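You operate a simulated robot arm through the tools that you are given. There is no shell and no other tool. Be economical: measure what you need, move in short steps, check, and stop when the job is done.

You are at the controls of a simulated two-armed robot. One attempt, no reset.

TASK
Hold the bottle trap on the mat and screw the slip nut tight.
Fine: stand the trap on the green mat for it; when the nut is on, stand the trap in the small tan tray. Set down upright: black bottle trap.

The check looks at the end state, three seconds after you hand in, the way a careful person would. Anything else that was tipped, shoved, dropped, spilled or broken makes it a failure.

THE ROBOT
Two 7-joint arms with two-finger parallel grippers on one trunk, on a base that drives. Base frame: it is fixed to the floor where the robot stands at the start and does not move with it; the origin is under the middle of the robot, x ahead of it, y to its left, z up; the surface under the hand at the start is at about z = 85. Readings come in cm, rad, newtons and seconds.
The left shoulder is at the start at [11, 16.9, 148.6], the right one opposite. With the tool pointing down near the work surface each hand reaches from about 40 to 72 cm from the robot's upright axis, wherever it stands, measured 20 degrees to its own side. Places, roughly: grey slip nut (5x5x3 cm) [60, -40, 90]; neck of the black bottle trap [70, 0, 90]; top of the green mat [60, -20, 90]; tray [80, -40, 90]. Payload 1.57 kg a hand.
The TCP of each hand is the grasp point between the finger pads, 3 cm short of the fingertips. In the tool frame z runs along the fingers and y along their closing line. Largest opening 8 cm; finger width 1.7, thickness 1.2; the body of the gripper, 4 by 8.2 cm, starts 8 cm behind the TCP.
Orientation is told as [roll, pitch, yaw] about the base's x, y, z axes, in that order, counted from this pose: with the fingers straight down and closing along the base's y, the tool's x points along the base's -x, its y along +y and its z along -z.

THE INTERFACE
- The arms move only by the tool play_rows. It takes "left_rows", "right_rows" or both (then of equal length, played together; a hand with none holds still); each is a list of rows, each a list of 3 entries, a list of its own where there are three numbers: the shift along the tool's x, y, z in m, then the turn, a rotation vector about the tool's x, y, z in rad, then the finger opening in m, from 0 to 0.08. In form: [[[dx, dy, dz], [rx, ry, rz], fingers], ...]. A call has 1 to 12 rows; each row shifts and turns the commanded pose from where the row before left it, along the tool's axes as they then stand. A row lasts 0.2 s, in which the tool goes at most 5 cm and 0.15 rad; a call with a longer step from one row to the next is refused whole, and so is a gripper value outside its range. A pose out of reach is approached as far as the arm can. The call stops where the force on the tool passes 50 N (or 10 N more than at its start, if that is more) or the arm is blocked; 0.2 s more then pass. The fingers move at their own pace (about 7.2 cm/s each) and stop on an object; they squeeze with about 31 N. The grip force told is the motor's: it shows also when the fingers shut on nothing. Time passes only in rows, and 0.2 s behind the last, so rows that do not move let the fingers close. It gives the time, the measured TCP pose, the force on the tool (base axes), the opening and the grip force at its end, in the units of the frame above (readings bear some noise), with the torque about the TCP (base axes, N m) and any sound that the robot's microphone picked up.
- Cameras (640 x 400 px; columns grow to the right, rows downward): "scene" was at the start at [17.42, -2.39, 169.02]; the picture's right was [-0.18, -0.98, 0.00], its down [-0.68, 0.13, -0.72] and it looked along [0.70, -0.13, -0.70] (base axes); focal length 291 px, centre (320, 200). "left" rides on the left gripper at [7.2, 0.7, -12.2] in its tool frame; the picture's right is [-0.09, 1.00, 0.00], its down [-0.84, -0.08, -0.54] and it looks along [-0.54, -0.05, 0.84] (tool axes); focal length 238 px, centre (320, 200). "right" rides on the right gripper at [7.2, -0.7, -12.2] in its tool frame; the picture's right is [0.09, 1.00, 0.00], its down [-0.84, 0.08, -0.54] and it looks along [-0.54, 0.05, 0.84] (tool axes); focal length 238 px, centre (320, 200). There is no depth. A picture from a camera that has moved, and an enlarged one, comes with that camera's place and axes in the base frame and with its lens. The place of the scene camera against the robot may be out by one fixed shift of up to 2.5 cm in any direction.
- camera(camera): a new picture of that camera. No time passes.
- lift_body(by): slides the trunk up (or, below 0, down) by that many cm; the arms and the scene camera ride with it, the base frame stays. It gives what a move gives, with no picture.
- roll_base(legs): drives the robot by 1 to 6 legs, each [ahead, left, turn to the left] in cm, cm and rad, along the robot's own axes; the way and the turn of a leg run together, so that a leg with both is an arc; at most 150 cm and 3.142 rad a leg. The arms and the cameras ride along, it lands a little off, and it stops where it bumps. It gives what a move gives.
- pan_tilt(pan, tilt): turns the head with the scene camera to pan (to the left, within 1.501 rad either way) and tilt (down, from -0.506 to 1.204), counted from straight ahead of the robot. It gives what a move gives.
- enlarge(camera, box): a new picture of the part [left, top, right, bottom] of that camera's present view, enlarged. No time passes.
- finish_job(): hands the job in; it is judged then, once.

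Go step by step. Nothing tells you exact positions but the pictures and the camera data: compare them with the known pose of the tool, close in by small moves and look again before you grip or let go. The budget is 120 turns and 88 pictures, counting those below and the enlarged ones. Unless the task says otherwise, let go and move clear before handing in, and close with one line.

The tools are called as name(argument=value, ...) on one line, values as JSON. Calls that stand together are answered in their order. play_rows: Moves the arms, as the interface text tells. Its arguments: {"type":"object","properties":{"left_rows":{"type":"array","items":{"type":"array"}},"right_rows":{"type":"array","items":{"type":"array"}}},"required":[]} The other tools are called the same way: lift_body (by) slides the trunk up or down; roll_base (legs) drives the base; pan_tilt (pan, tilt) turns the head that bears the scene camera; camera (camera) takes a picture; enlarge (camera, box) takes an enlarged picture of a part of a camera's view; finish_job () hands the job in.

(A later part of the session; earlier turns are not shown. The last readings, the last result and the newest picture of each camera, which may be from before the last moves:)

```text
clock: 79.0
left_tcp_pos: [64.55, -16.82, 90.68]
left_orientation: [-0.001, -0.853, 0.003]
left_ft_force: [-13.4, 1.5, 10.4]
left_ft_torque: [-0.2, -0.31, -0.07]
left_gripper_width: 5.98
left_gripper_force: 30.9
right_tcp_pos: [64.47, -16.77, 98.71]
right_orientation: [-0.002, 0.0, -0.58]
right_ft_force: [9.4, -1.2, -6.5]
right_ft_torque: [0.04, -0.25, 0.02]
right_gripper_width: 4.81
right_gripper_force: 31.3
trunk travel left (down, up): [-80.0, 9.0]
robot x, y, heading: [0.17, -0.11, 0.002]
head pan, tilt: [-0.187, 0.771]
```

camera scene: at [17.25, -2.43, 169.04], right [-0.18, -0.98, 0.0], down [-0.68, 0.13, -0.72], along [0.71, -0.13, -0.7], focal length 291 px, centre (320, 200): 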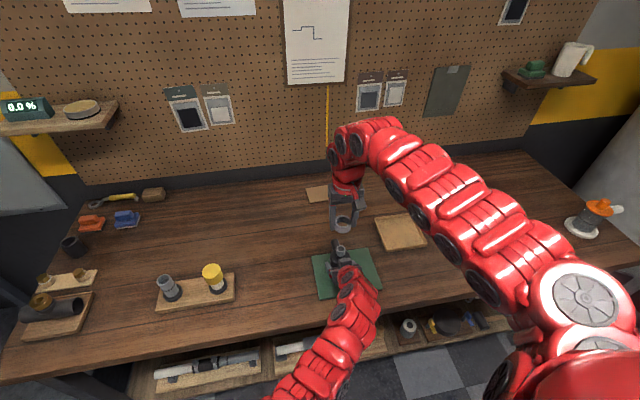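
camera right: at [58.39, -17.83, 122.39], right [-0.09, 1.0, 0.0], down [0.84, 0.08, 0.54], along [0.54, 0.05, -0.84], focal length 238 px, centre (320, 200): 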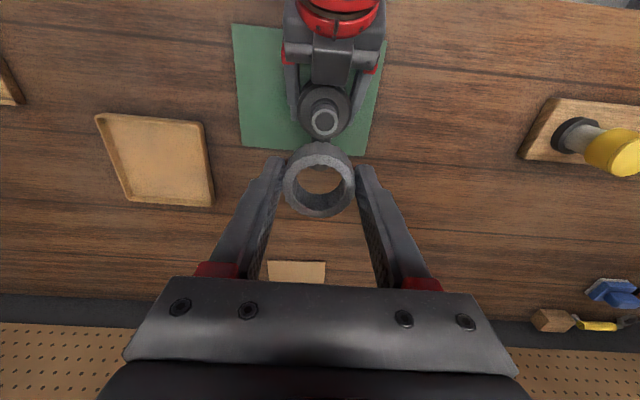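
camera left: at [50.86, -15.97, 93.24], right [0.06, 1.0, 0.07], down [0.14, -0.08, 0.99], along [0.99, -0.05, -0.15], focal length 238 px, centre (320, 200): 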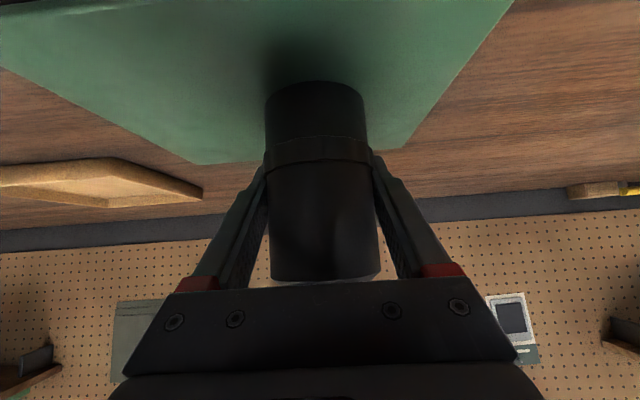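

Still turning freely. More strokes at the same height.

play_rows(right_rows=[[[0, 0, 0], [0, 0, 0.14], 0.03], [[0, 0, 0], [0, 0, 0], 0.062], [[0, 0, 0], [0, 0, -0.147], 0.062], [[0, 0, 0], [0, 0, -0.147], 0.062], [[0, 0, 0], [0, 0, -0.147], 0.062], [[0, 0, 0], [0, 0, -0.147], 0.062], [[0, 0, 0], [0, 0, -0.147], 0.062], [[0, 0, 0], [0, 0, -0.147], 0.062], [[0, 0, 0], [0, 0, -0.147], 0.062], [[0, 0, 0], [0, 0, -0.147], 0.062], [[0, 0, 0], [0, 0, -0.147], 0.062], [[0, 0, 0], [0, 0, -0.147], 0.062]])

play_rows(right_rows=[[[0, 0, 0], [0, 0, 0], 0.03], [[0, 0, 0], [0, 0, 0], 0.03], [[0, 0, 0], [0, 0, 0.147], 0.03], [[0, 0, 0], [0, 0, 0.147], 0.03], [[0, 0, 0], [0, 0, 0.147], 0.03], [[0, 0, 0], [0, 0, 0.147], 0.03], [[0, 0, 0], [0, 0, 0.147], 0.03], [[0, 0, 0], [0, 0, 0.147], 0.03], [[0, 0, 0], [0, 0, 0.147], 0.03], [[0, 0, 0], [0, 0, 0.147], 0.03], [[0, 0, 0], [0, 0, 0.147], 0.03], [[0, 0, 0], [0, 0, 0.147], 0.03]])

play_rows(right_rows=[[[0, 0, 0], [0, 0, 0], 0.062], [[0, 0, 0], [0, 0, -0.147], 0.062], [[0, 0, 0], [0, 0, -0.147], 0.062], [[0, 0, 0], [0, 0, -0.147], 0.062], [[0, 0, 0], [0, 0, -0.147], 0.062], [[0, 0, 0], [0, 0, -0.147], 0.062], [[0, 0, 0], [0, 0, -0.147], 0.062], [[0, 0, 0], [0, 0, -0.147], 0.062], [[0, 0, 0], [0, 0, -0.147], 0.062], [[0, 0, 0], [0, 0, -0.147], 0.062], [[0, 0, 0], [0, 0, -0.147], 0.062]])

enlarge(camera="right", box=[240, 110, 400, 270])

play_rows(right_rows=[[[0, 0, 0], [0, 0, 0], 0.03], [[0, 0, 0], [0, 0, 0], 0.03], [[0, 0, 0], [0, 0, 0.147], 0.03], [[0, 0, 0], [0, 0, 0.147], 0.03], [[0, 0, 0], [0, 0, 0.147], 0.03], [[0, 0, 0], [0, 0, 0.147], 0.03], [[0, 0, 0], [0, 0, 0.147], 0.03], [[0, 0, 0], [0, 0, 0.147], 0.03], [[0, 0, 0], [0, 0, 0.147], 0.03], [[0, 0, 0], [0, 0, 0.147], 0.03], [[0, 0, 0], [0, 0, 0.147], 0.03], [[0, 0, 0], [0, 0, 0.147], 0.03]])

```text
clock: 81.6
left_tcp_pos: [64.55, -16.77, 90.52]
left_orientation: [0.0, -0.85, 0.003]
left_ft_force: [0.5, -0.5, 3.5]
left_ft_torque: [-0.07, 0.17, 0.01]
left_gripper_width: 5.98
left_gripper_force: 31.0
right_tcp_pos: [64.61, -16.75, 98.84]
right_orientation: [-0.003, -0.001, 0.756]
right_ft_force: [-0.2, -0.1, 0.9]
right_ft_torque: [-0.04, 0.0, 0.01]
right_gripper_width: 6.19
right_gripper_force: 0.0
trunk travel left (down, up): [-80.0, 9.0]
robot x, y, heading: [0.09, 0.06, -0.005]
head pan, tilt: [-0.187, 0.771]
```

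```text
clock: 84.2
left_tcp_pos: [64.51, -16.79, 90.5]
left_orientation: [0.0, -0.85, 0.002]
left_ft_force: [-9.6, 1.5, 9.8]
left_ft_torque: [-0.14, -0.13, -0.06]
left_gripper_width: 5.97
left_gripper_force: 31.0
right_tcp_pos: [64.47, -16.85, 98.88]
right_orientation: [0.0, 0.0, -0.72]
right_ft_force: [6.9, -1.8, -8.4]
right_ft_torque: [0.02, -0.23, 0.05]
right_gripper_width: 4.77
right_gripper_force: 30.7
trunk travel left (down, up): [-80.0, 9.0]
robot x, y, heading: [-0.01, -0.39, 0.001]
head pan, tilt: [-0.187, 0.771]
```

```text
clock: 86.6
left_tcp_pos: [64.55, -16.85, 90.49]
left_orientation: [0.001, -0.852, 0.002]
left_ft_force: [-0.1, -1.4, 4.0]
left_ft_torque: [-0.02, 0.19, 0.04]
left_gripper_width: 5.97
left_gripper_force: 31.2
right_tcp_pos: [64.66, -16.83, 98.88]
right_orientation: [-0.003, -0.001, 0.755]
right_ft_force: [0.1, -0.3, 0.1]
right_ft_torque: [0.0, -0.02, -0.04]
right_gripper_width: 6.21
right_gripper_force: 0.1
trunk travel left (down, up): [-80.0, 9.0]
robot x, y, heading: [-0.17, -0.08, 0.001]
head pan, tilt: [-0.187, 0.771]
```

```text
2.50 times, centred on (320, 190) of right
camera zoom: at [59.91, -22.25, 110.99], right [-0.75, 0.66, 0.0], down [0.55, 0.63, 0.54], along [0.36, 0.41, -0.84], focal length 596 px, centre (320, 225)
```

zoom: 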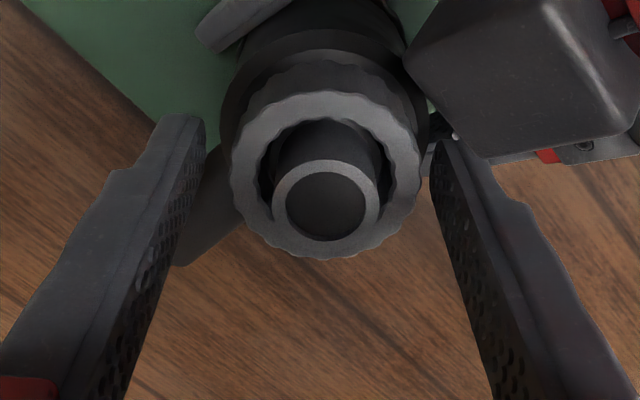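

```text
clock: 89.2
left_tcp_pos: [64.55, -16.7, 90.49]
left_orientation: [0.0, -0.853, 0.0]
left_ft_force: [-8.1, -1.5, 7.4]
left_ft_torque: [-0.24, -0.36, 0.02]
left_gripper_width: 5.95
left_gripper_force: 30.6
right_tcp_pos: [64.5, -16.83, 98.68]
right_orientation: [0.002, -0.002, -0.719]
right_ft_force: [7.8, -0.9, -3.2]
right_ft_torque: [0.03, -0.13, 0.05]
right_gripper_width: 4.68
right_gripper_force: 30.5
trunk travel left (down, up): [-80.0, 9.0]
robot x, y, heading: [-0.17, -0.18, 0.004]
head pan, tilt: [-0.187, 0.771]
```

Torque stays low, so I need a proper side view of the nut's seating. I'll open, lift off, and use the right camera from the side.

play_rows(right_rows=[[[0, 0, 0], [0, 0, 0], 0.062], [[0, 0, 0], [0, 0, 0], 0.062], [[0, 0, -0.04], [0, 0, 0], 0.065], [[0, 0, -0.04], [0, 0, -0.147], 0.065], [[0, 0, 0], [0, 0, -0.147], 0.065], [[0, 0, 0], [0, 0, -0.147], 0.065], [[0, 0, 0], [0, 0, -0.147], 0.065], [[0, 0, 0], [0, 0, -0.147], 0.065], [[0, 0, 0], [0, 0, -0.147], 0.065], [[0, 0, 0], [0, 0, -0.147], 0.065], [[0, 0, 0], [0, 0, -0.147], 0.065], [[0, 0, 0], [0, 0, -0.147], 0.065]])

play_rows(right_rows=[[[0.03, 0, 0], [0, 0, -0.147], 0.065], [[0.03, 0, 0], [0, 0, -0.147], 0.065], [[0.03, 0, 0], [0, 0, -0.147], 0.065], [[0.03, 0, 0], [0, 0, -0.147], 0.065], [[0, 0, 0], [0, -0.147, 0], 0.065], [[0, 0, 0], [0, -0.147, 0], 0.065], [[0, 0, 0], [0, -0.147, 0], 0.065], [[0, 0, 0], [0, -0.147, 0], 0.065], [[0, 0, 0], [0, -0.147, 0], 0.065]])

camera(camera="right")

```text
clock: 91.8
left_tcp_pos: [64.58, -16.71, 90.6]
left_orientation: [0.0, -0.852, 0.001]
left_ft_force: [-0.7, 2.2, 2.9]
left_ft_torque: [0.08, 0.11, -0.05]
left_gripper_width: 5.93
left_gripper_force: 31.2
right_tcp_pos: [64.54, -16.78, 106.94]
right_orientation: [-0.001, 0.001, 0.607]
right_ft_force: [0.1, 0.4, 0.0]
right_ft_torque: [0.02, -0.01, -0.01]
right_gripper_width: 6.51
right_gripper_force: 0.1
trunk travel left (down, up): [-80.0, 9.0]
robot x, y, heading: [0.33, -0.06, 0.002]
head pan, tilt: [-0.187, 0.771]
```

```text
clock: 93.8
left_tcp_pos: [64.6, -16.77, 90.6]
left_orientation: [0.002, -0.852, -0.001]
left_ft_force: [0.7, 0.4, 2.1]
left_ft_torque: [-0.05, 0.02, -0.01]
left_gripper_width: 5.96
left_gripper_force: 31.5
right_tcp_pos: [63.11, -31.18, 109.24]
right_orientation: [-0.001, -0.735, 1.196]
right_ft_force: [-0.9, -0.1, -0.3]
right_ft_torque: [0.02, -0.03, -0.01]
right_gripper_width: 6.51
right_gripper_force: 0.0
right hand out of reach, approached as far as the arm can: row 1, 2, 3
trunk travel left (down, up): [-80.0, 9.0]
robot x, y, heading: [0.12, -0.05, -0.004]
head pan, tilt: [-0.187, 0.771]
```

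```text
34 pictures are left
camera right: at [58.86, -44.02, 113.33], right [-0.95, 0.3, -0.06], down [0.02, 0.27, 0.96], along [0.31, 0.91, -0.26], focal length 238 px, centre (320, 200)
```

right: 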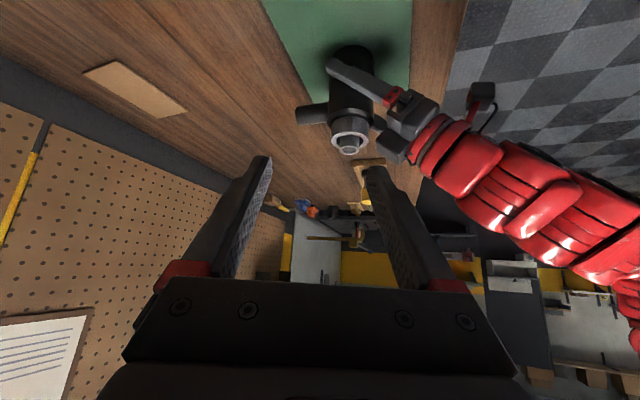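

Good angle; I'll lower the camera for a true side view.

play_rows(right_rows=[[[0.027, 0, 0.03], [0, 0, 0], 0.065], [[0.027, 0, 0.03], [0, 0, 0], 0.065], [[0, 0, 0], [0, 0, 0], 0.065]])

enlarge(camera="right", box=[270, 70, 430, 190])

```text
clock: 94.6
left_tcp_pos: [64.65, -16.74, 90.63]
left_orientation: [0.001, -0.85, 0.001]
left_ft_force: [-1.6, 0.5, 2.0]
left_ft_torque: [-0.01, 0.11, -0.02]
left_gripper_width: 5.94
left_gripper_force: 31.2
right_tcp_pos: [63.46, -31.28, 100.99]
right_orientation: [-0.001, -0.734, 1.197]
right_ft_force: [0.0, -0.2, 0.0]
right_ft_torque: [0.02, 0.03, 0.0]
right_gripper_width: 6.48
right_gripper_force: 0.1
trunk travel left (down, up): [-80.0, 9.0]
robot x, y, heading: [0.0, 0.01, -0.001]
head pan, tilt: [-0.187, 0.771]
```

```text
3.33 times, centred on (350, 130) of right
camera zoom: at [59.24, -44.01, 105.19], right [-0.95, 0.3, -0.06], down [0.02, 0.27, 0.96], along [0.31, 0.91, -0.26], focal length 794 px, centre (220, 433)
```

zoom: 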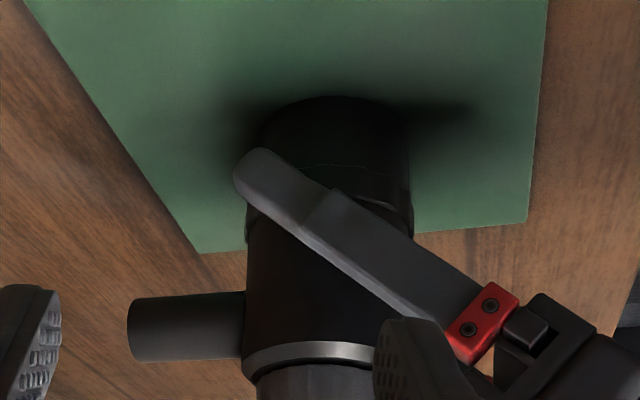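

enlarge(camera="right", box=[280, 150, 400, 225])

```text
5.33 times, centred on (340, 188) of right
camera zoom: at [59.24, -44.01, 105.19], right [-0.95, 0.3, -0.06], down [0.02, 0.27, 0.96], along [0.31, 0.91, -0.26], focal length 1271 px, centre (213, 267)
```

zoom: 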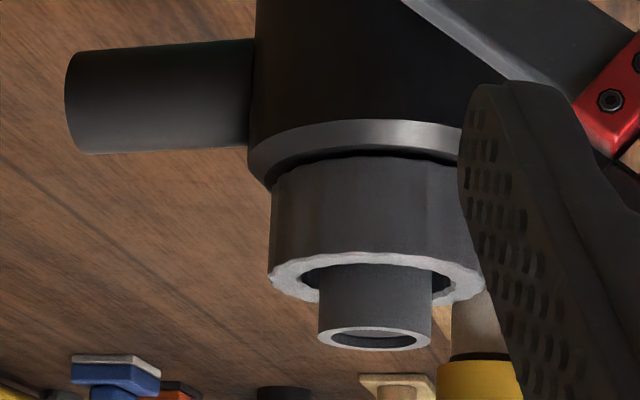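

The nut is level and within a couple of mm of the shoulder, so it needs roughly another turn. I'll return above it and keep screwing, gripping a bit higher.

play_rows(right_rows=[[[-0.027, 0, -0.03], [0, 0, 0], 0.065], [[-0.027, 0, -0.03], [0, 0, 0], 0.065], [[0, 0, 0], [0, 0.147, 0], 0.065], [[0, 0, 0], [0, 0.147, 0], 0.065], [[0, 0, 0], [0, 0.147, 0], 0.065], [[0, 0, 0], [0, 0.147, 0], 0.065], [[0, 0, 0], [0, 0.147, 0], 0.065], [[0, 0, 0], [0, 0, 0.133], 0.065], [[0, 0, 0], [0, 0, 0.133], 0.065], [[0, 0, 0], [0, 0, 0.133], 0.065]])

play_rows(right_rows=[[[-0.0275, 0.0233, 0], [0, 0, 0], 0.065], [[-0.0275, 0.0233, 0], [0, 0, 0], 0.065], [[-0.0275, 0.0233, 0], [0, 0, 0], 0.065], [[-0.0275, 0.0233, 0], [0, 0, 0], 0.065], [[0, 0, 0], [0, 0, 0], 0.065]])

```text
clock: 96.8
left_tcp_pos: [64.59, -16.87, 90.55]
left_orientation: [0.0, -0.851, -0.001]
left_ft_force: [-0.8, 1.1, 2.7]
left_ft_torque: [-0.07, 0.02, -0.06]
left_gripper_width: 5.97
left_gripper_force: 31.4
right_tcp_pos: [63.04, -31.13, 109.22]
right_orientation: [-0.001, -0.001, 0.792]
right_ft_force: [-0.4, -1.0, 0.4]
right_ft_torque: [-0.02, 0.01, 0.01]
right_gripper_width: 6.48
right_gripper_force: 0.1
trunk travel left (down, up): [-80.0, 9.0]
robot x, y, heading: [0.07, 0.32, -0.007]
head pan, tilt: [-0.187, 0.771]
```

```text
clock: 98.0
left_tcp_pos: [64.58, -16.79, 90.51]
left_orientation: [0.001, -0.852, -0.001]
left_ft_force: [-2.1, 1.5, 1.4]
left_ft_torque: [-0.02, 0.08, 0.0]
left_gripper_width: 5.95
left_gripper_force: 30.5
right_tcp_pos: [64.96, -16.85, 109.22]
right_orientation: [0.0, 0.002, 0.795]
right_ft_force: [-0.2, 0.3, 0.7]
right_ft_torque: [0.04, 0.05, 0.02]
right_gripper_width: 6.49
right_gripper_force: 0.1
right hand out of reach, approached as far as the arm can: row 2
trunk travel left (down, up): [-80.0, 9.0]
robot x, y, heading: [0.07, 0.11, -0.005]
head pan, tilt: [-0.187, 0.771]
```

play_rows(right_rows=[[[0.0027, 0.0038, 0.03], [0, 0, 0], 0.07], [[0, 0, 0.03], [0, 0, 0], 0.07], [[0, 0, 0.015], [0, 0, 0], 0.07], [[0, 0, 0], [0, 0, 0], 0.07]])

enlarge(camera="right", box=[240, 110, 400, 270])

```text
clock: 99.0
left_tcp_pos: [64.68, -16.73, 90.53]
left_orientation: [0.0, -0.851, -0.001]
left_ft_force: [-1.2, 1.6, 2.5]
left_ft_torque: [0.03, 0.0, 0.06]
left_gripper_width: 5.95
left_gripper_force: 31.2
right_tcp_pos: [64.66, -16.7, 101.71]
right_orientation: [-0.001, 0.0, 0.794]
right_ft_force: [0.0, 0.0, -0.4]
right_ft_torque: [0.02, -0.01, 0.02]
right_gripper_width: 7.0
right_gripper_force: 0.0
trunk travel left (down, up): [-80.0, 9.0]
robot x, y, heading: [0.3, -0.22, 0.001]
head pan, tilt: [-0.187, 0.771]
```

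```text
2.50 times, centred on (320, 190) of right
camera zoom: at [60.19, -22.32, 113.84], right [-0.78, 0.63, 0.0], down [0.53, 0.65, 0.54], along [0.34, 0.42, -0.84], focal length 596 px, centre (320, 225)
```

zoom: 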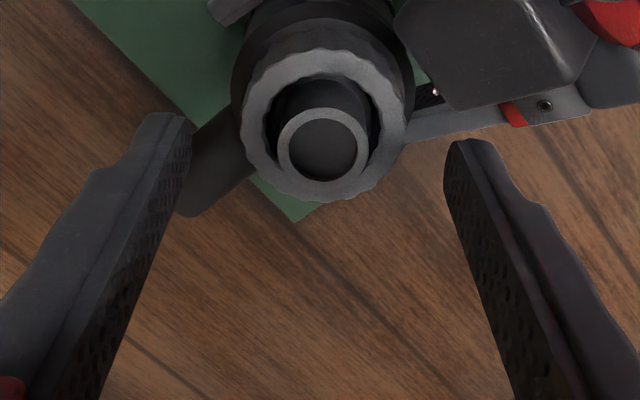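

play_rows(right_rows=[[[0.0015, 0.0013, 0.014], [0, 0, 0], 0.065], [[0, 0, 0.0125], [0, 0, 0], 0.062], [[0, 0, 0], [0, 0, 0], 0.062], [[0, 0, 0], [0, 0, 0], 0.03], [[0, 0, 0], [0, 0, 0], 0.03], [[0, 0, 0], [0, 0, 0], 0.03]])

play_rows(right_rows=[[[0, 0, 0], [0, 0, 0.14], 0.03], [[0, 0, 0], [0, 0, 0.14], 0.03], [[0, 0, 0], [0, 0, 0.14], 0.03], [[0, 0, 0], [0, 0, 0.14], 0.03], [[0, 0, 0], [0, 0, 0.14], 0.03], [[0, 0, 0], [0, 0, 0.14], 0.03], [[0, 0, 0], [0, 0, 0.14], 0.03], [[0, 0, 0], [0, 0, 0.14], 0.03], [[0, 0, 0], [0, 0, 0.14], 0.03], [[0, 0, 0], [0, 0, 0.14], 0.03], [[0, 0, 0], [0, 0, 0.14], 0.03]])

play_rows(right_rows=[[[0, 0, 0], [0, 0, 0], 0.062], [[0, 0, 0], [0, 0, -0.14], 0.062], [[0, 0, 0], [0, 0, -0.14], 0.062], [[0, 0, 0], [0, 0, -0.14], 0.062], [[0, 0, 0], [0, 0, -0.14], 0.062], [[0, 0, 0], [0, 0, -0.14], 0.062], [[0, 0, 0], [0, 0, -0.14], 0.062], [[0, 0, 0], [0, 0, -0.14], 0.062], [[0, 0, 0], [0, 0, -0.14], 0.062], [[0, 0, 0], [0, 0, -0.14], 0.062], [[0, 0, 0], [0, 0, -0.14], 0.062], [[0, 0, 0], [0, 0, -0.14], 0.062]])

play_rows(right_rows=[[[0, 0, 0], [0, 0, 0], 0.03], [[0, 0, 0], [0, 0, 0], 0.03], [[0, 0, 0], [0, 0, 0.147], 0.03], [[0, 0, 0], [0, 0, 0.147], 0.03], [[0, 0, 0], [0, 0, 0.147], 0.03], [[0, 0, 0], [0, 0, 0.147], 0.03], [[0, 0, 0], [0, 0, 0.147], 0.03], [[0, 0, 0], [0, 0, 0.147], 0.03], [[0, 0, 0], [0, 0, 0.147], 0.03], [[0, 0, 0], [0, 0, 0.147], 0.03], [[0, 0, 0], [0, 0, 0.147], 0.03], [[0, 0, 0], [0, 0, 0.147], 0.03]])

```text
clock: 100.4
left_tcp_pos: [64.62, -16.72, 90.49]
left_orientation: [0.0, -0.849, 0.002]
left_ft_force: [-5.8, 3.2, 5.5]
left_ft_torque: [-0.16, -0.36, 0.0]
left_gripper_width: 5.92
left_gripper_force: 30.9
right_tcp_pos: [64.45, -16.73, 99.08]
right_orientation: [-0.001, 0.0, 0.796]
right_ft_force: [5.4, -2.8, -3.6]
right_ft_torque: [0.0, -0.11, 0.0]
right_gripper_width: 4.68
right_gripper_force: 31.1
trunk travel left (down, up): [-80.0, 9.0]
robot x, y, heading: [0.03, -0.1, -0.002]
head pan, tilt: [-0.187, 0.771]
```

```text
clock: 102.8
left_tcp_pos: [64.64, -16.79, 90.45]
left_orientation: [0.0, -0.851, 0.0]
left_ft_force: [-9.0, 10.7, 12.7]
left_ft_torque: [-0.43, -0.41, -0.06]
left_gripper_width: 5.99
left_gripper_force: 31.1
right_tcp_pos: [64.4, -16.72, 99.13]
right_orientation: [-0.001, -0.001, -0.747]
right_ft_force: [9.6, -11.3, -11.3]
right_ft_torque: [-0.45, -0.39, 0.02]
right_gripper_width: 4.68
right_gripper_force: 30.7
trunk travel left (down, up): [-80.0, 9.0]
robot x, y, heading: [0.26, -0.05, 0.003]
head pan, tilt: [-0.187, 0.771]
```

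```text
clock: 105.4
left_tcp_pos: [64.59, -16.7, 90.5]
left_orientation: [-0.001, -0.849, 0.0]
left_ft_force: [-0.7, -1.0, 2.8]
left_ft_torque: [0.01, 0.12, 0.02]
left_gripper_width: 5.93
left_gripper_force: 31.0
right_tcp_pos: [64.38, -16.58, 99.24]
right_orientation: [0.0, -0.001, 0.798]
right_ft_force: [0.5, -0.3, 0.5]
right_ft_torque: [-0.01, 0.0, 0.01]
right_gripper_width: 6.21
right_gripper_force: 0.0
trunk travel left (down, up): [-80.0, 9.0]
robot x, y, heading: [0.15, 0.38, 0.001]
head pan, tilt: [-0.187, 0.771]
```

```text
clock: 108.0
left_tcp_pos: [64.65, -16.75, 90.57]
left_orientation: [-0.002, -0.852, 0.001]
left_ft_force: [-8.5, 7.4, 5.1]
left_ft_torque: [-0.42, -0.32, -0.05]
left_gripper_width: 5.95
left_gripper_force: 31.2
right_tcp_pos: [64.45, -16.84, 99.16]
right_orientation: [0.0, -0.002, -0.678]
right_ft_force: [9.6, -8.4, -0.3]
right_ft_torque: [-0.26, -0.36, -0.03]
right_gripper_width: 4.69
right_gripper_force: 31.1
trunk travel left (down, up): [-80.0, 9.0]
robot x, y, heading: [-0.17, 0.18, -0.008]
head pan, tilt: [-0.187, 0.771]
```

Torque is still near zero, so the nut is still running on the thread. I'll do more strokes, watching for the torque rise.

play_rows(right_rows=[[[0, 0, 0], [0, 0, 0], 0.062], [[0, 0, 0], [0, 0, -0.147], 0.062], [[0, 0, 0], [0, 0, -0.147], 0.062], [[0, 0, 0], [0, 0, -0.147], 0.062], [[0, 0, 0], [0, 0, -0.147], 0.062], [[0, 0, 0], [0, 0, -0.147], 0.062], [[0, 0, 0], [0, 0, -0.147], 0.062], [[0, 0, 0], [0, 0, -0.147], 0.062], [[0, 0, 0], [0, 0, -0.147], 0.062], [[0, 0, 0], [0, 0, -0.147], 0.062], [[0, 0, 0], [0, 0, -0.147], 0.062], [[0, 0, 0], [0, 0, 0], 0.062]])

enlarge(camera="right", box=[260, 120, 380, 240])

play_rows(right_rows=[[[0, 0, 0], [0, 0, 0], 0.03], [[0, 0, 0], [0, 0, 0], 0.03], [[0, 0, 0], [0, 0, 0], 0.03]])

play_rows(right_rows=[[[0, 0, 0], [0, 0, 0.147], 0.03], [[0, 0, 0], [0, 0, 0.147], 0.03], [[0, 0, 0], [0, 0, 0.147], 0.03], [[0, 0, 0], [0, 0, 0.147], 0.03]])

play_rows(right_rows=[[[0, 0, 0], [0, 0, 0.147], 0.03], [[0, 0, 0], [0, 0, 0.147], 0.03], [[0, 0, 0], [0, 0, 0.147], 0.03], [[0, 0, 0], [0, 0, 0.147], 0.03], [[0, 0, 0], [0, 0, 0.147], 0.03], [[0, 0, 0], [0, 0, 0.147], 0.03]])

```text
clock: 110.6
left_tcp_pos: [64.67, -16.67, 90.53]
left_orientation: [0.0, -0.848, 0.001]
left_ft_force: [-0.3, 0.3, 1.6]
left_ft_torque: [0.04, 0.09, 0.02]
left_gripper_width: 5.96
left_gripper_force: 30.4
right_tcp_pos: [64.46, -16.59, 99.17]
right_orientation: [0.0, 0.001, 0.795]
right_ft_force: [-0.6, 0.0, -0.7]
right_ft_torque: [0.01, -0.04, 0.0]
right_gripper_width: 6.21
right_gripper_force: 0.0
trunk travel left (down, up): [-80.0, 9.0]
robot x, y, heading: [-0.21, 0.08, -0.0]
head pan, tilt: [-0.187, 0.771]
```

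```text
3.33 times, centred on (320, 180) of right
camera zoom: at [60.0, -22.24, 111.29], right [-0.78, 0.63, 0.0], down [0.53, 0.65, 0.54], along [0.34, 0.42, -0.84], focal length 794 px, centre (320, 267)
```

zoom: 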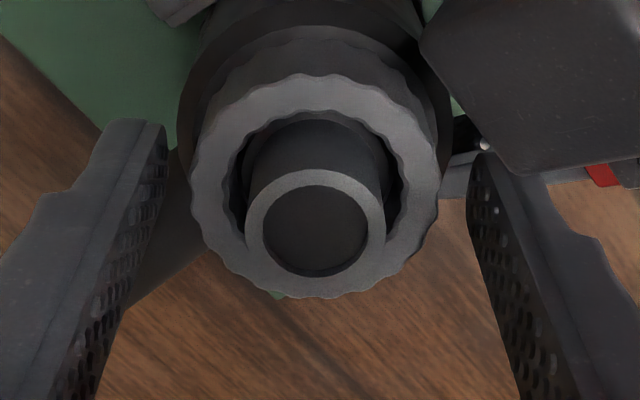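

```text
clock: 111.4
left_tcp_pos: [64.55, -16.79, 90.55]
left_orientation: [0.001, -0.847, 0.0]
left_ft_force: [-7.4, 4.8, 6.3]
left_ft_torque: [-0.25, -0.3, -0.03]
left_gripper_width: 5.94
left_gripper_force: 30.8
right_tcp_pos: [64.56, -16.7, 99.1]
right_orientation: [-0.003, -0.001, 0.794]
right_ft_force: [7.7, -4.2, -2.7]
right_ft_torque: [-0.17, -0.32, 0.07]
right_gripper_width: 4.7
right_gripper_force: 31.1
trunk travel left (down, up): [-80.0, 9.0]
robot x, y, heading: [-0.12, -0.4, 0.001]
head pan, tilt: [-0.187, 0.771]
```

```text
clock: 112.4
left_tcp_pos: [64.58, -16.75, 90.64]
left_orientation: [0.001, -0.852, 0.004]
left_ft_force: [-16.6, 8.6, 12.9]
left_ft_torque: [-0.4, -0.65, -0.11]
left_gripper_width: 5.96
left_gripper_force: 31.3
right_tcp_pos: [64.58, -16.79, 99.09]
right_orientation: [-0.004, 0.001, 0.204]
right_ft_force: [17.2, -8.1, -13.8]
right_ft_torque: [-0.41, -0.72, 0.11]
right_gripper_width: 4.7
right_gripper_force: 31.2
trunk travel left (down, up): [-80.0, 9.0]
robot x, y, heading: [-0.07, -0.28, -0.001]
head pan, tilt: [-0.187, 0.771]
```

```text
clock: 113.8
left_tcp_pos: [64.54, -16.71, 90.57]
left_orientation: [-0.001, -0.85, 0.002]
left_ft_force: [4.2, 9.9, 0.2]
left_ft_torque: [-0.57, 0.21, -0.73]
left_gripper_width: 5.99
left_gripper_force: 30.6
right_tcp_pos: [64.36, -16.71, 99.17]
right_orientation: [-0.001, -0.001, -0.677]
right_ft_force: [-3.6, -11.5, 2.4]
right_ft_torque: [-0.23, 0.06, 0.71]
right_gripper_width: 4.86
right_gripper_force: 31.2
trunk travel left (down, up): [-80.0, 9.0]
robot x, y, heading: [0.06, -0.07, 0.002]
head pan, tilt: [-0.187, 0.771]
```

Now torque is 0.71 N·m with almost no axial force: real tightening. One more regrip to confirm and snug it.

play_rows(right_rows=[[[0, 0, 0], [0, 0, 0], 0.062], [[0, 0, 0], [0, 0, -0.147], 0.062], [[0, 0, 0], [0, 0, -0.147], 0.062], [[0, 0, 0], [0, 0, -0.147], 0.062], [[0, 0, 0], [0, 0, -0.147], 0.062], [[0, 0, 0], [0, 0, -0.147], 0.062], [[0, 0, 0], [0, 0, -0.147], 0.062], [[0, 0, 0], [0, 0, -0.147], 0.062], [[0, 0, 0], [0, 0, 0], 0.062], [[0, 0, 0], [0, 0, 0], 0.03], [[0, 0, 0], [0, 0, 0], 0.03], [[0, 0, 0], [0, 0, 0], 0.03]])

play_rows(right_rows=[[[0, 0, 0], [0, 0, 0.1], 0.03], [[0, 0, 0], [0, 0, 0.1], 0.03]])

play_rows(right_rows=[[[0, 0, 0], [0, 0, 0.1], 0.03], [[0, 0, 0], [0, 0, 0.1], 0.03]])

play_rows(right_rows=[[[0, 0, 0], [0, 0, 0.1], 0.03], [[0, 0, 0], [0, 0, 0.1], 0.03], [[0, 0, 0], [0, 0, 0.1], 0.03], [[0, 0, 0], [0, 0, 0.1], 0.03]])

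enlarge(camera="right", box=[240, 110, 400, 270])

```text
clock: 116.4
left_tcp_pos: [64.48, -16.9, 90.55]
left_orientation: [0.0, -0.85, 0.0]
left_ft_force: [3.4, -2.5, -1.5]
left_ft_torque: [0.23, 0.27, -0.04]
left_gripper_width: 6.0
left_gripper_force: 31.5
right_tcp_pos: [64.46, -16.64, 99.08]
right_orientation: [-0.001, -0.001, 0.352]
right_ft_force: [-2.3, 2.0, 2.0]
right_ft_torque: [-0.02, -0.01, 0.04]
right_gripper_width: 4.83
right_gripper_force: 31.0
trunk travel left (down, up): [-80.0, 9.0]
robot x, y, heading: [-0.08, 0.16, 0.0]
head pan, tilt: [-0.187, 0.771]
```

```text
clock: 117.0
left_tcp_pos: [64.68, -16.89, 90.51]
left_orientation: [0.0, -0.852, 0.001]
left_ft_force: [-0.1, 1.2, 1.9]
left_ft_torque: [0.13, 0.14, -0.29]
left_gripper_width: 5.99
left_gripper_force: 31.0
right_tcp_pos: [64.42, -16.75, 99.15]
right_orientation: [0.001, 0.002, 0.151]
right_ft_force: [0.8, -0.5, -2.6]
right_ft_torque: [-0.23, -0.17, 0.35]
right_gripper_width: 4.76
right_gripper_force: 30.3
trunk travel left (down, up): [-80.0, 9.0]
robot x, y, heading: [-0.16, 0.26, 0.0]
head pan, tilt: [-0.187, 0.771]
```

```text
clock: 117.6
left_tcp_pos: [64.62, -16.74, 90.41]
left_orientation: [-0.001, -0.852, 0.0]
left_ft_force: [-0.9, 2.7, 1.9]
left_ft_torque: [-0.01, 0.0, -0.92]
left_gripper_width: 5.97
left_gripper_force: 31.3
right_tcp_pos: [64.43, -16.71, 99.21]
right_orientation: [0.002, 0.001, -0.047]
right_ft_force: [1.6, -2.3, -2.1]
right_ft_torque: [-0.23, -0.09, 0.9]
right_gripper_width: 4.72
right_gripper_force: 30.7
trunk travel left (down, up): [-80.0, 9.0]
robot x, y, heading: [0.08, -0.01, -0.0]
head pan, tilt: [-0.187, 0.771]
```

```text
clock: 118.6
left_tcp_pos: [64.71, -16.84, 90.5]
left_orientation: [-0.001, -0.849, 0.001]
left_ft_force: [0.3, 7.3, 2.2]
left_ft_torque: [-0.53, 0.12, -0.44]
left_gripper_width: 5.98
left_gripper_force: 31.0
right_tcp_pos: [64.52, -16.67, 99.24]
right_orientation: [0.0, 0.0, -0.449]
right_ft_force: [-1.3, -6.7, -1.5]
right_ft_torque: [-0.16, 0.0, 0.45]
right_gripper_width: 4.71
right_gripper_force: 31.0
trunk travel left (down, up): [-80.0, 9.0]
robot x, y, heading: [-0.06, 0.48, 0.001]
head pan, tilt: [-0.187, 0.771]
```

```text
2.50 times, centred on (320, 190) of right
camera zoom: at [57.88, -14.25, 111.35], right [0.35, 0.94, 0.0], down [0.79, -0.29, 0.54], along [0.51, -0.19, -0.84], focal length 596 px, centre (320, 225)
```

zoom: 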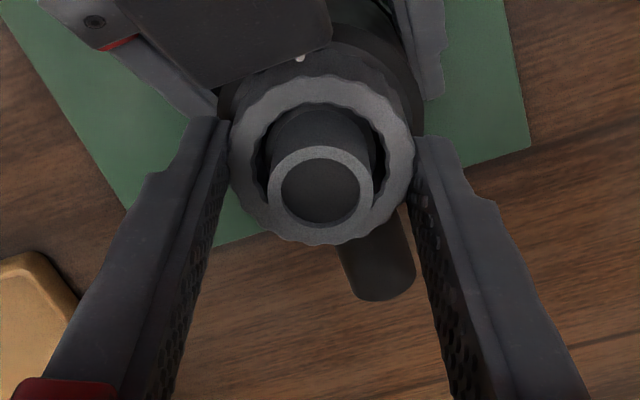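

Torque rose to 0.9 N·m then slipped over the teeth, with no axial load and the trap unmoved: the nut is tight. I'll release it, retract the right hand up and to the right, and look.

play_rows(right_rows=[[[0, 0, 0], [0, 0, 0], 0.065], [[0, 0, 0], [0, 0, 0], 0.065], [[0, 0, -0.03], [0, 0, 0], 0.065], [[0, 0, -0.04], [0, 0, 0], 0.065], [[0, 0, -0.04], [0, 0, 0], 0.065], [[0, 0, -0.04], [0, 0, -0.147], 0.065], [[0, 0, -0.04], [0, 0, -0.147], 0.065], [[0, 0, -0.04], [0, 0, -0.147], 0.065], [[0.01, -0.04, 0], [0, 0, 0], 0.065], [[0.01, -0.04, 0], [0, 0, 0], 0.065], [[0, -0.04, 0], [0, 0, 0], 0.065], [[0, -0.04, 0], [0, 0, 0], 0.065]])

camera(camera="scene")

camera(camera="right")

```text
clock: 121.2
left_tcp_pos: [64.66, -16.91, 90.49]
left_orientation: [0.002, -0.851, 0.001]
left_ft_force: [-0.8, -0.6, -1.8]
left_ft_torque: [0.02, -0.03, 0.03]
left_gripper_width: 5.97
left_gripper_force: 30.8
right_tcp_pos: [62.3, -32.78, 122.34]
right_orientation: [0.003, 0.001, -0.005]
right_ft_force: [-0.5, -0.4, -0.1]
right_ft_torque: [0.04, 0.01, 0.03]
right_gripper_width: 6.49
right_gripper_force: 0.1
trunk travel left (down, up): [-80.0, 9.0]
robot x, y, heading: [0.19, 0.24, 0.004]
head pan, tilt: [-0.187, 0.771]
```

```text
28 pictures are left
camera scene: at [17.42, -2.57, 169.01], right [-0.18, -0.98, 0.0], down [-0.68, 0.13, -0.72], along [0.7, -0.13, -0.7], focal length 291 px, centre (320, 200)
```

scene: 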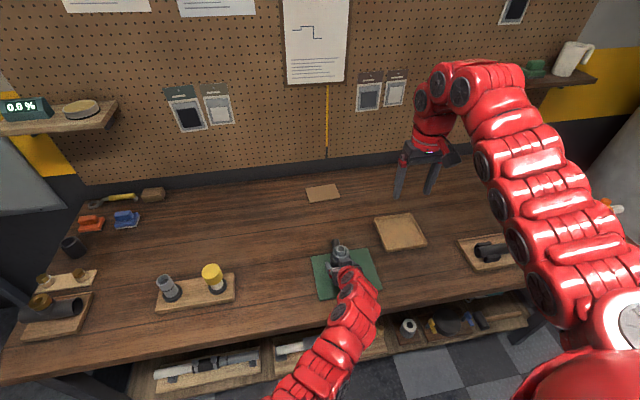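

```text
27 pictures are left
camera right: at [55.27, -33.36, 134.43], right [-0.09, 1.0, 0.0], down [0.84, 0.07, 0.54], along [0.54, 0.05, -0.84], focal length 238 px, centre (320, 200)
```

right: 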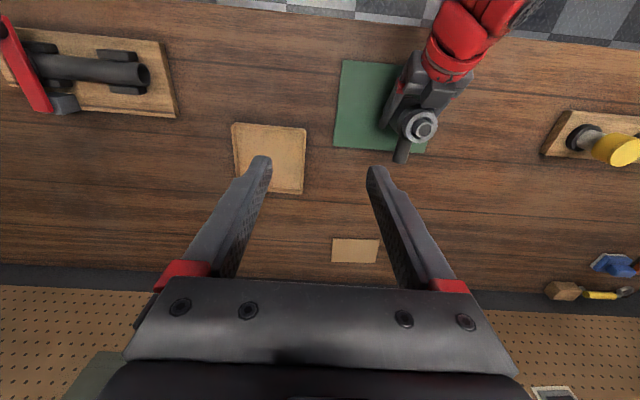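

The tray centre is (76.8, -42.4). I'll lift the trap 6 cm and drive the base right.

play_rows(left_rows=[[[-0.015, 0, -0.0132], [0, 0, 0], 0.045], [[-0.015, 0, -0.0132], [0, 0, 0], 0.045], [[-0.015, 0, -0.0132], [0, 0, 0], 0.045], [[0, 0, 0], [0, 0, 0], 0.045]])

roll_base(legs=[[0, -12, 0]])

camera(camera="scene")

```text
clock: 122.2
left_tcp_pos: [64.62, -16.81, 96.54]
left_orientation: [0.001, -0.849, 0.0]
left_ft_force: [0.0, 0.5, -1.1]
left_ft_torque: [0.01, 0.01, 0.0]
left_gripper_width: 6.0
left_gripper_force: 31.4
right_tcp_pos: [62.4, -32.5, 122.38]
right_orientation: [-0.001, -0.001, -0.006]
right_ft_force: [0.2, 0.0, 0.3]
right_ft_torque: [0.0, 0.02, -0.04]
right_gripper_width: 6.49
right_gripper_force: 0.1
trunk travel left (down, up): [-80.0, 9.0]
robot x, y, heading: [-0.17, 0.05, -0.003]
head pan, tilt: [-0.187, 0.771]
```

```text
clock: 123.5
left_tcp_pos: [64.62, -28.54, 96.53]
left_orientation: [-0.002, -0.849, 0.004]
left_ft_force: [0.3, 0.0, -1.6]
left_ft_torque: [-0.04, 0.02, -0.01]
left_gripper_width: 5.97
left_gripper_force: 30.6
right_tcp_pos: [62.4, -44.53, 122.34]
right_orientation: [0.0, 0.001, -0.003]
right_ft_force: [1.0, 0.3, -0.1]
right_ft_torque: [-0.01, -0.03, 0.03]
right_gripper_width: 6.51
right_gripper_force: 0.1
trunk travel left (down, up): [-80.0, 9.0]
robot x, y, heading: [-0.06, -11.99, -0.002]
head pan, tilt: [-0.187, 0.771]
```

```text
26 pictures are left
camera scene: at [17.46, -14.46, 169.02], right [-0.18, -0.98, 0.0], down [-0.69, 0.13, -0.72], along [0.7, -0.13, -0.7], focal length 291 px, centre (320, 200)
```

scene: 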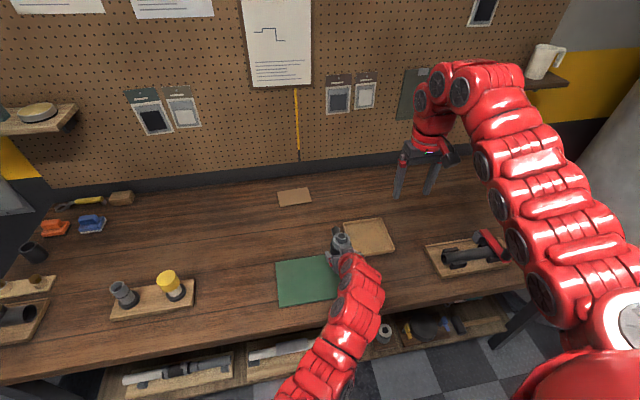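

roll_base(legs=[[0, -13.8, 0]])

roll_base(legs=[[6, 0, 0]])

camera(camera="scene")

```text
clock: 124.8
left_tcp_pos: [64.64, -42.96, 96.5]
left_orientation: [-0.001, -0.85, 0.006]
left_ft_force: [-0.3, -0.9, -1.3]
left_ft_torque: [0.02, 0.01, 0.03]
left_gripper_width: 5.95
left_gripper_force: 30.7
right_tcp_pos: [62.51, -58.81, 122.33]
right_orientation: [0.0, 0.0, -0.001]
right_ft_force: [1.1, -0.5, 0.2]
right_ft_torque: [0.01, 0.0, -0.03]
right_gripper_width: 6.49
right_gripper_force: 0.1
trunk travel left (down, up): [-80.0, 9.0]
robot x, y, heading: [0.15, -26.68, 0.002]
head pan, tilt: [-0.187, 0.771]
```

```text
clock: 125.8
left_tcp_pos: [70.34, -43.17, 96.56]
left_orientation: [0.0, -0.853, 0.006]
left_ft_force: [-0.2, -0.4, -1.1]
left_ft_torque: [0.0, 0.02, -0.01]
left_gripper_width: 5.92
left_gripper_force: 31.2
right_tcp_pos: [68.03, -58.93, 122.39]
right_orientation: [0.0, -0.003, -0.003]
right_ft_force: [-0.5, 0.9, -0.3]
right_ft_torque: [0.02, -0.03, 0.02]
right_gripper_width: 6.53
right_gripper_force: 0.1
trunk travel left (down, up): [-80.0, 9.0]
robot x, y, heading: [5.98, -26.7, 0.003]
head pan, tilt: [-0.187, 0.771]
```

```text
25 pictures are left
camera scene: at [22.95, -28.92, 169.06], right [-0.18, -0.98, 0.0], down [-0.68, 0.13, -0.72], along [0.71, -0.13, -0.7], focal length 291 px, centre (320, 200)
```

scene: 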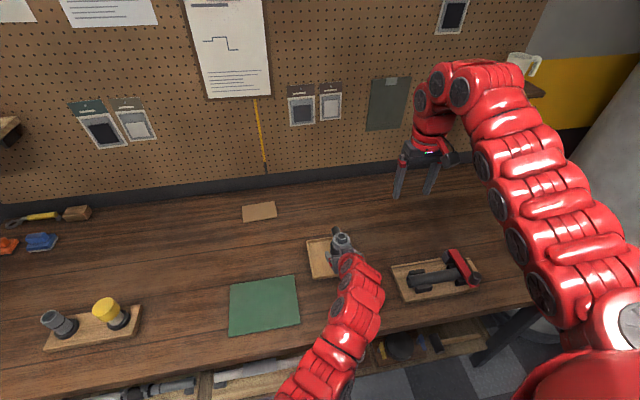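

Trap now at (70.3, -43.2). I'll drive 5 cm further and finish with the arm.

roll_base(legs=[[5.5, 0, 0]])

play_rows(left_rows=[[[-0.003, 0.007, 0.0035], [0, 0, 0], 0.045], [[-0.0015, 0, 0.0015], [0, 0, 0], 0.045], [[0, 0, 0], [0, 0, 0], 0.045]])

camera(camera="left")

camera(camera="right")

enlarge(camera="scene", box=[260, 200, 420, 300])

```text
clock: 126.7
left_tcp_pos: [75.56, -43.11, 96.64]
left_orientation: [0.001, -0.853, 0.004]
left_ft_force: [-0.6, 0.2, -1.2]
left_ft_torque: [-0.01, 0.01, 0.02]
left_gripper_width: 5.97
left_gripper_force: 30.8
right_tcp_pos: [73.4, -58.95, 122.5]
right_orientation: [0.0, -0.002, -0.004]
right_ft_force: [0.3, 0.0, 0.6]
right_ft_torque: [0.01, -0.02, -0.01]
right_gripper_width: 6.51
right_gripper_force: 0.0
trunk travel left (down, up): [-80.0, 9.0]
robot x, y, heading: [11.4, -26.49, 0.002]
head pan, tilt: [-0.187, 0.771]
```

```text
clock: 127.5
left_tcp_pos: [76.62, -42.48, 96.38]
left_orientation: [-0.003, -0.848, 0.001]
left_ft_force: [0.9, 0.3, -1.9]
left_ft_torque: [0.01, -0.03, -0.03]
left_gripper_width: 5.97
left_gripper_force: 31.4
right_tcp_pos: [73.86, -58.99, 122.29]
right_orientation: [0.001, 0.001, -0.005]
right_ft_force: [-0.6, -0.3, 0.8]
right_ft_torque: [0.0, 0.0, -0.01]
right_gripper_width: 6.49
right_gripper_force: 0.1
trunk travel left (down, up): [-80.0, 9.0]
robot x, y, heading: [11.16, -27.03, 0.002]
head pan, tilt: [-0.187, 0.771]
```

```text
24 pictures are left
camera left: at [62.84, -41.73, 99.09], right [0.06, 1.0, 0.07], down [0.15, -0.08, 0.99], along [0.99, -0.05, -0.15], focal length 238 px, centre (320, 200)
```

left: 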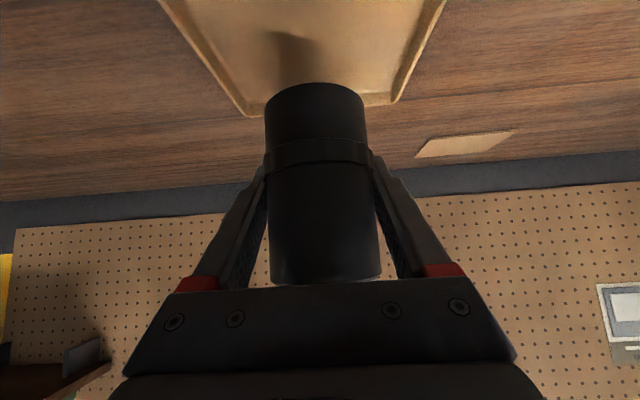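

```text
23 pictures are left
camera right: at [66.8, -59.7, 134.39], right [-0.09, 1.0, 0.0], down [0.84, 0.07, 0.54], along [0.54, 0.05, -0.84], focal length 238 px, centre (320, 200)
```

right: 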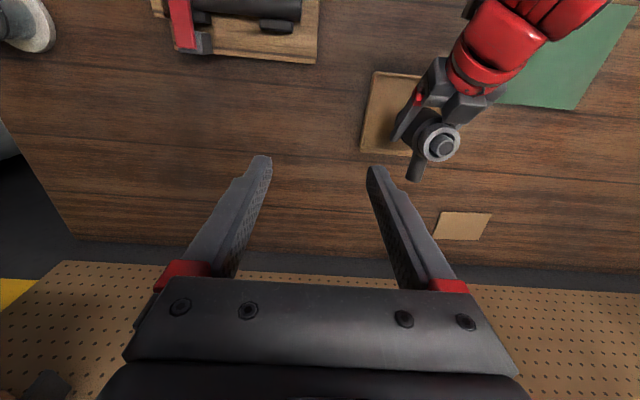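

```text
4.00 times, centred on (340, 250) of scene
camera zoom: at [28.92, -29.01, 168.99], right [-0.18, -0.98, 0.0], down [-0.69, 0.13, -0.72], along [0.7, -0.13, -0.7], focal length 1164 px, centre (240, 0)
```

zoom: 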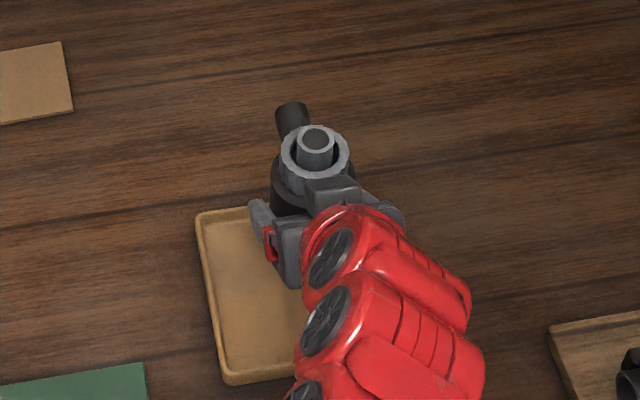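

The trap is centred over the tray. I'll lower it in steps to contact.

play_rows(left_rows=[[[0.0113, 0, 0.0099], [0, 0, 0], 0.045], [[0.0113, 0, 0.0099], [0, 0, 0], 0.045], [[0.009, 0, 0.0079], [0, 0, 0], 0.045], [[0.0025, 0, 0.0022], [0, 0, 0], 0.045], [[0, 0, 0], [0, 0, 0], 0.045]])

play_rows(left_rows=[[[0.0023, 0, 0.002], [0, 0, 0], 0.045], [[0, 0, 0], [0, 0, 0], 0.045]])

play_rows(left_rows=[[[0.0023, 0, 0.002], [0, 0, 0], 0.045], [[0, 0, 0], [0, 0, 0], 0.045]])

camera(camera="left")

```text
clock: 128.7
left_tcp_pos: [76.64, -42.45, 91.89]
left_orientation: [-0.001, -0.851, 0.002]
left_ft_force: [0.5, 0.1, -2.0]
left_ft_torque: [0.0, -0.01, -0.04]
left_gripper_width: 5.97
left_gripper_force: 31.1
right_tcp_pos: [73.78, -59.01, 122.27]
right_orientation: [-0.002, 0.0, -0.004]
right_ft_force: [1.0, 0.0, 0.5]
right_ft_torque: [-0.02, 0.01, -0.01]
right_gripper_width: 6.49
right_gripper_force: 0.0
trunk travel left (down, up): [-80.0, 9.0]
robot x, y, heading: [11.28, -26.64, 0.005]
head pan, tilt: [-0.187, 0.771]
```

```text
clock: 129.3
left_tcp_pos: [76.66, -42.46, 91.59]
left_orientation: [-0.001, -0.849, 0.001]
left_ft_force: [-1.0, 0.1, -1.0]
left_ft_torque: [-0.02, -0.02, 0.0]
left_gripper_width: 5.95
left_gripper_force: 31.1
right_tcp_pos: [73.82, -58.92, 122.4]
right_orientation: [0.001, 0.001, -0.006]
right_ft_force: [0.0, 0.7, 0.0]
right_ft_torque: [0.01, -0.01, -0.01]
right_gripper_width: 6.51
right_gripper_force: 0.2
trunk travel left (down, up): [-80.0, 9.0]
robot x, y, heading: [11.48, -26.88, 0.004]
head pan, tilt: [-0.187, 0.771]
```

```text
clock: 129.9
left_tcp_pos: [76.6, -42.54, 91.29]
left_orientation: [0.0, -0.851, 0.002]
left_ft_force: [0.1, 0.3, -1.0]
left_ft_torque: [0.02, 0.0, -0.01]
left_gripper_width: 5.95
left_gripper_force: 31.5
right_tcp_pos: [73.71, -59.0, 122.34]
right_orientation: [0.001, 0.0, -0.003]
right_ft_force: [-1.0, -0.9, -0.3]
right_ft_torque: [-0.02, 0.01, 0.02]
right_gripper_width: 6.51
right_gripper_force: 0.0
trunk travel left (down, up): [-80.0, 9.0]
robot x, y, heading: [11.7, -26.59, 0.006]
head pan, tilt: [-0.187, 0.771]
```

```text
21 pictures are left
camera left: at [62.9, -41.8, 93.95], right [0.06, 1.0, 0.07], down [0.15, -0.08, 0.99], along [0.99, -0.05, -0.15], focal length 238 px, centre (320, 200)
```

left: 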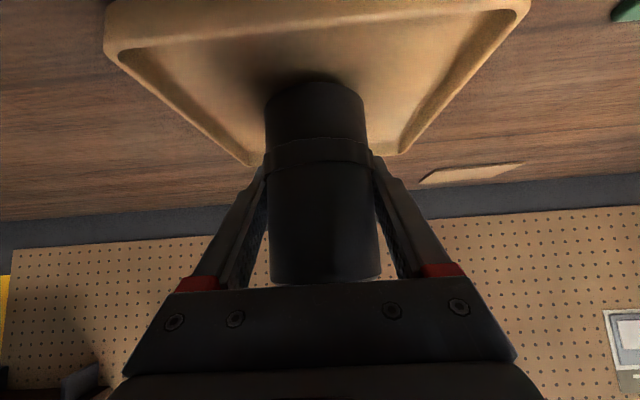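

Inside the tray and near the floor; continuing down gently.

play_rows(left_rows=[[[0.0019, 0, 0.0017], [0, 0, 0], 0.045], [[0, 0, 0], [0, 0, 0], 0.045]])

play_rows(left_rows=[[[0.0013, 0, 0.0011], [0, 0, 0], 0.045], [[0, 0, 0], [0, 0, 0], 0.045]])

```text
clock: 130.5
left_tcp_pos: [76.55, -42.61, 91.05]
left_orientation: [0.0, -0.852, 0.002]
left_ft_force: [-0.1, -0.2, -2.3]
left_ft_torque: [0.02, -0.01, -0.02]
left_gripper_width: 5.95
left_gripper_force: 31.2
right_tcp_pos: [73.7, -59.08, 122.27]
right_orientation: [0.0, 0.001, -0.003]
right_ft_force: [0.3, -1.0, 0.2]
right_ft_torque: [0.0, -0.02, 0.01]
right_gripper_width: 6.49
right_gripper_force: 0.1
trunk travel left (down, up): [-80.0, 9.0]
robot x, y, heading: [11.51, -26.4, -0.002]
head pan, tilt: [-0.187, 0.771]
```

```text
clock: 131.1
left_tcp_pos: [76.63, -42.59, 90.92]
left_orientation: [-0.001, -0.85, 0.003]
left_ft_force: [-0.2, 0.5, -1.7]
left_ft_torque: [-0.01, -0.04, -0.02]
left_gripper_width: 5.98
left_gripper_force: 31.1
right_tcp_pos: [73.66, -59.08, 122.3]
right_orientation: [0.0, 0.001, -0.004]
right_ft_force: [0.6, -0.2, 0.4]
right_ft_torque: [-0.02, 0.01, 0.02]
right_gripper_width: 6.5
right_gripper_force: 0.0
trunk travel left (down, up): [-80.0, 9.0]
robot x, y, heading: [11.3, -26.38, -0.001]
head pan, tilt: [-0.187, 0.771]
```

play_rows(left_rows=[[[0.0011, 0, 0.001], [0, 0, 0], 0.045], [[0, 0, 0], [0, 0, 0], 0.045]])

play_rows(left_rows=[[[0.0011, 0, 0.001], [0, 0, 0], 0.045], [[0, 0, 0], [0, 0, 0], 0.045]])

```text
clock: 131.7
left_tcp_pos: [76.63, -42.57, 90.62]
left_orientation: [0.001, -0.852, 0.002]
left_ft_force: [0.1, 0.5, -1.6]
left_ft_torque: [0.0, 0.04, 0.0]
left_gripper_width: 5.96
left_gripper_force: 30.9
right_tcp_pos: [73.77, -58.99, 122.37]
right_orientation: [0.0, -0.001, -0.003]
right_ft_force: [-0.4, -0.4, -0.1]
right_ft_torque: [0.0, 0.02, 0.02]
right_gripper_width: 6.5
right_gripper_force: 0.1
trunk travel left (down, up): [-80.0, 9.0]
robot x, y, heading: [11.33, -26.28, -0.002]
head pan, tilt: [-0.187, 0.771]
```

```text
clock: 132.3
left_tcp_pos: [76.62, -42.56, 90.52]
left_orientation: [0.001, -0.851, 0.001]
left_ft_force: [0.5, 1.0, -1.8]
left_ft_torque: [0.0, -0.05, 0.02]
left_gripper_width: 5.95
left_gripper_force: 31.2
right_tcp_pos: [73.8, -59.03, 122.32]
right_orientation: [0.0, 0.001, -0.004]
right_ft_force: [-0.2, 0.1, 0.3]
right_ft_torque: [-0.01, 0.02, 0.01]
right_gripper_width: 6.52
right_gripper_force: 0.1
trunk travel left (down, up): [-80.0, 9.0]
robot x, y, heading: [11.05, -26.67, 0.003]
head pan, tilt: [-0.187, 0.771]
```

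play_rows(left_rows=[[[0.0011, 0, 0.001], [0, 0, 0], 0.045], [[0, 0, 0], [0, 0, 0], 0.045]])

play_rows(left_rows=[[[0.0011, 0, 0.001], [0, 0, 0], 0.045], [[0, 0, 0], [0, 0, 0], 0.045]])

camera(camera="left")

```text
clock: 132.9
left_tcp_pos: [76.52, -42.42, 90.45]
left_orientation: [0.0, -0.852, 0.002]
left_ft_force: [0.6, 0.0, 0.7]
left_ft_torque: [-0.03, 0.09, 0.02]
left_gripper_width: 5.96
left_gripper_force: 31.7
right_tcp_pos: [73.77, -59.11, 122.35]
right_orientation: [0.0, 0.0, -0.003]
right_ft_force: [0.4, 0.3, 0.3]
right_ft_torque: [-0.03, -0.01, -0.02]
right_gripper_width: 6.51
right_gripper_force: 0.1
trunk travel left (down, up): [-80.0, 9.0]
robot x, y, heading: [11.36, -26.31, 0.002]
head pan, tilt: [-0.187, 0.771]
```

```text
clock: 133.5
left_tcp_pos: [76.41, -42.48, 90.39]
left_orientation: [0.0, -0.852, 0.004]
left_ft_force: [1.4, -1.3, 7.1]
left_ft_torque: [-0.09, 0.22, 0.05]
left_gripper_width: 5.95
left_gripper_force: 30.6
right_tcp_pos: [73.76, -59.09, 122.36]
right_orientation: [0.002, 0.001, -0.004]
right_ft_force: [0.0, -0.6, -0.4]
right_ft_torque: [-0.02, -0.02, -0.01]
right_gripper_width: 6.49
right_gripper_force: 0.0
trunk travel left (down, up): [-80.0, 9.0]
robot x, y, heading: [11.06, -26.59, 0.005]
head pan, tilt: [-0.187, 0.771]
```

```text
20 pictures are left
camera left: at [62.79, -41.7, 93.04], right [0.06, 1.0, 0.07], down [0.14, -0.08, 0.99], along [0.99, -0.05, -0.15], focal length 238 px, centre (320, 200)
```

left: 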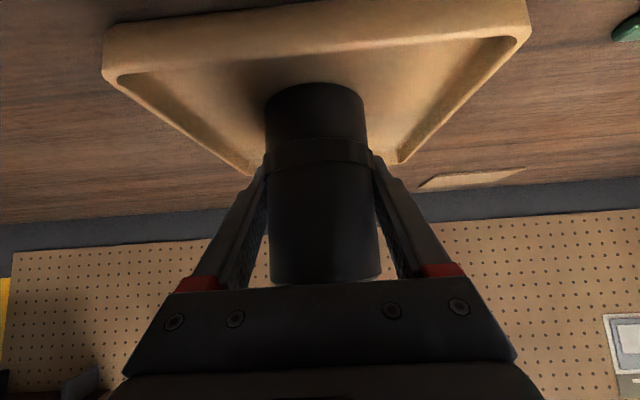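

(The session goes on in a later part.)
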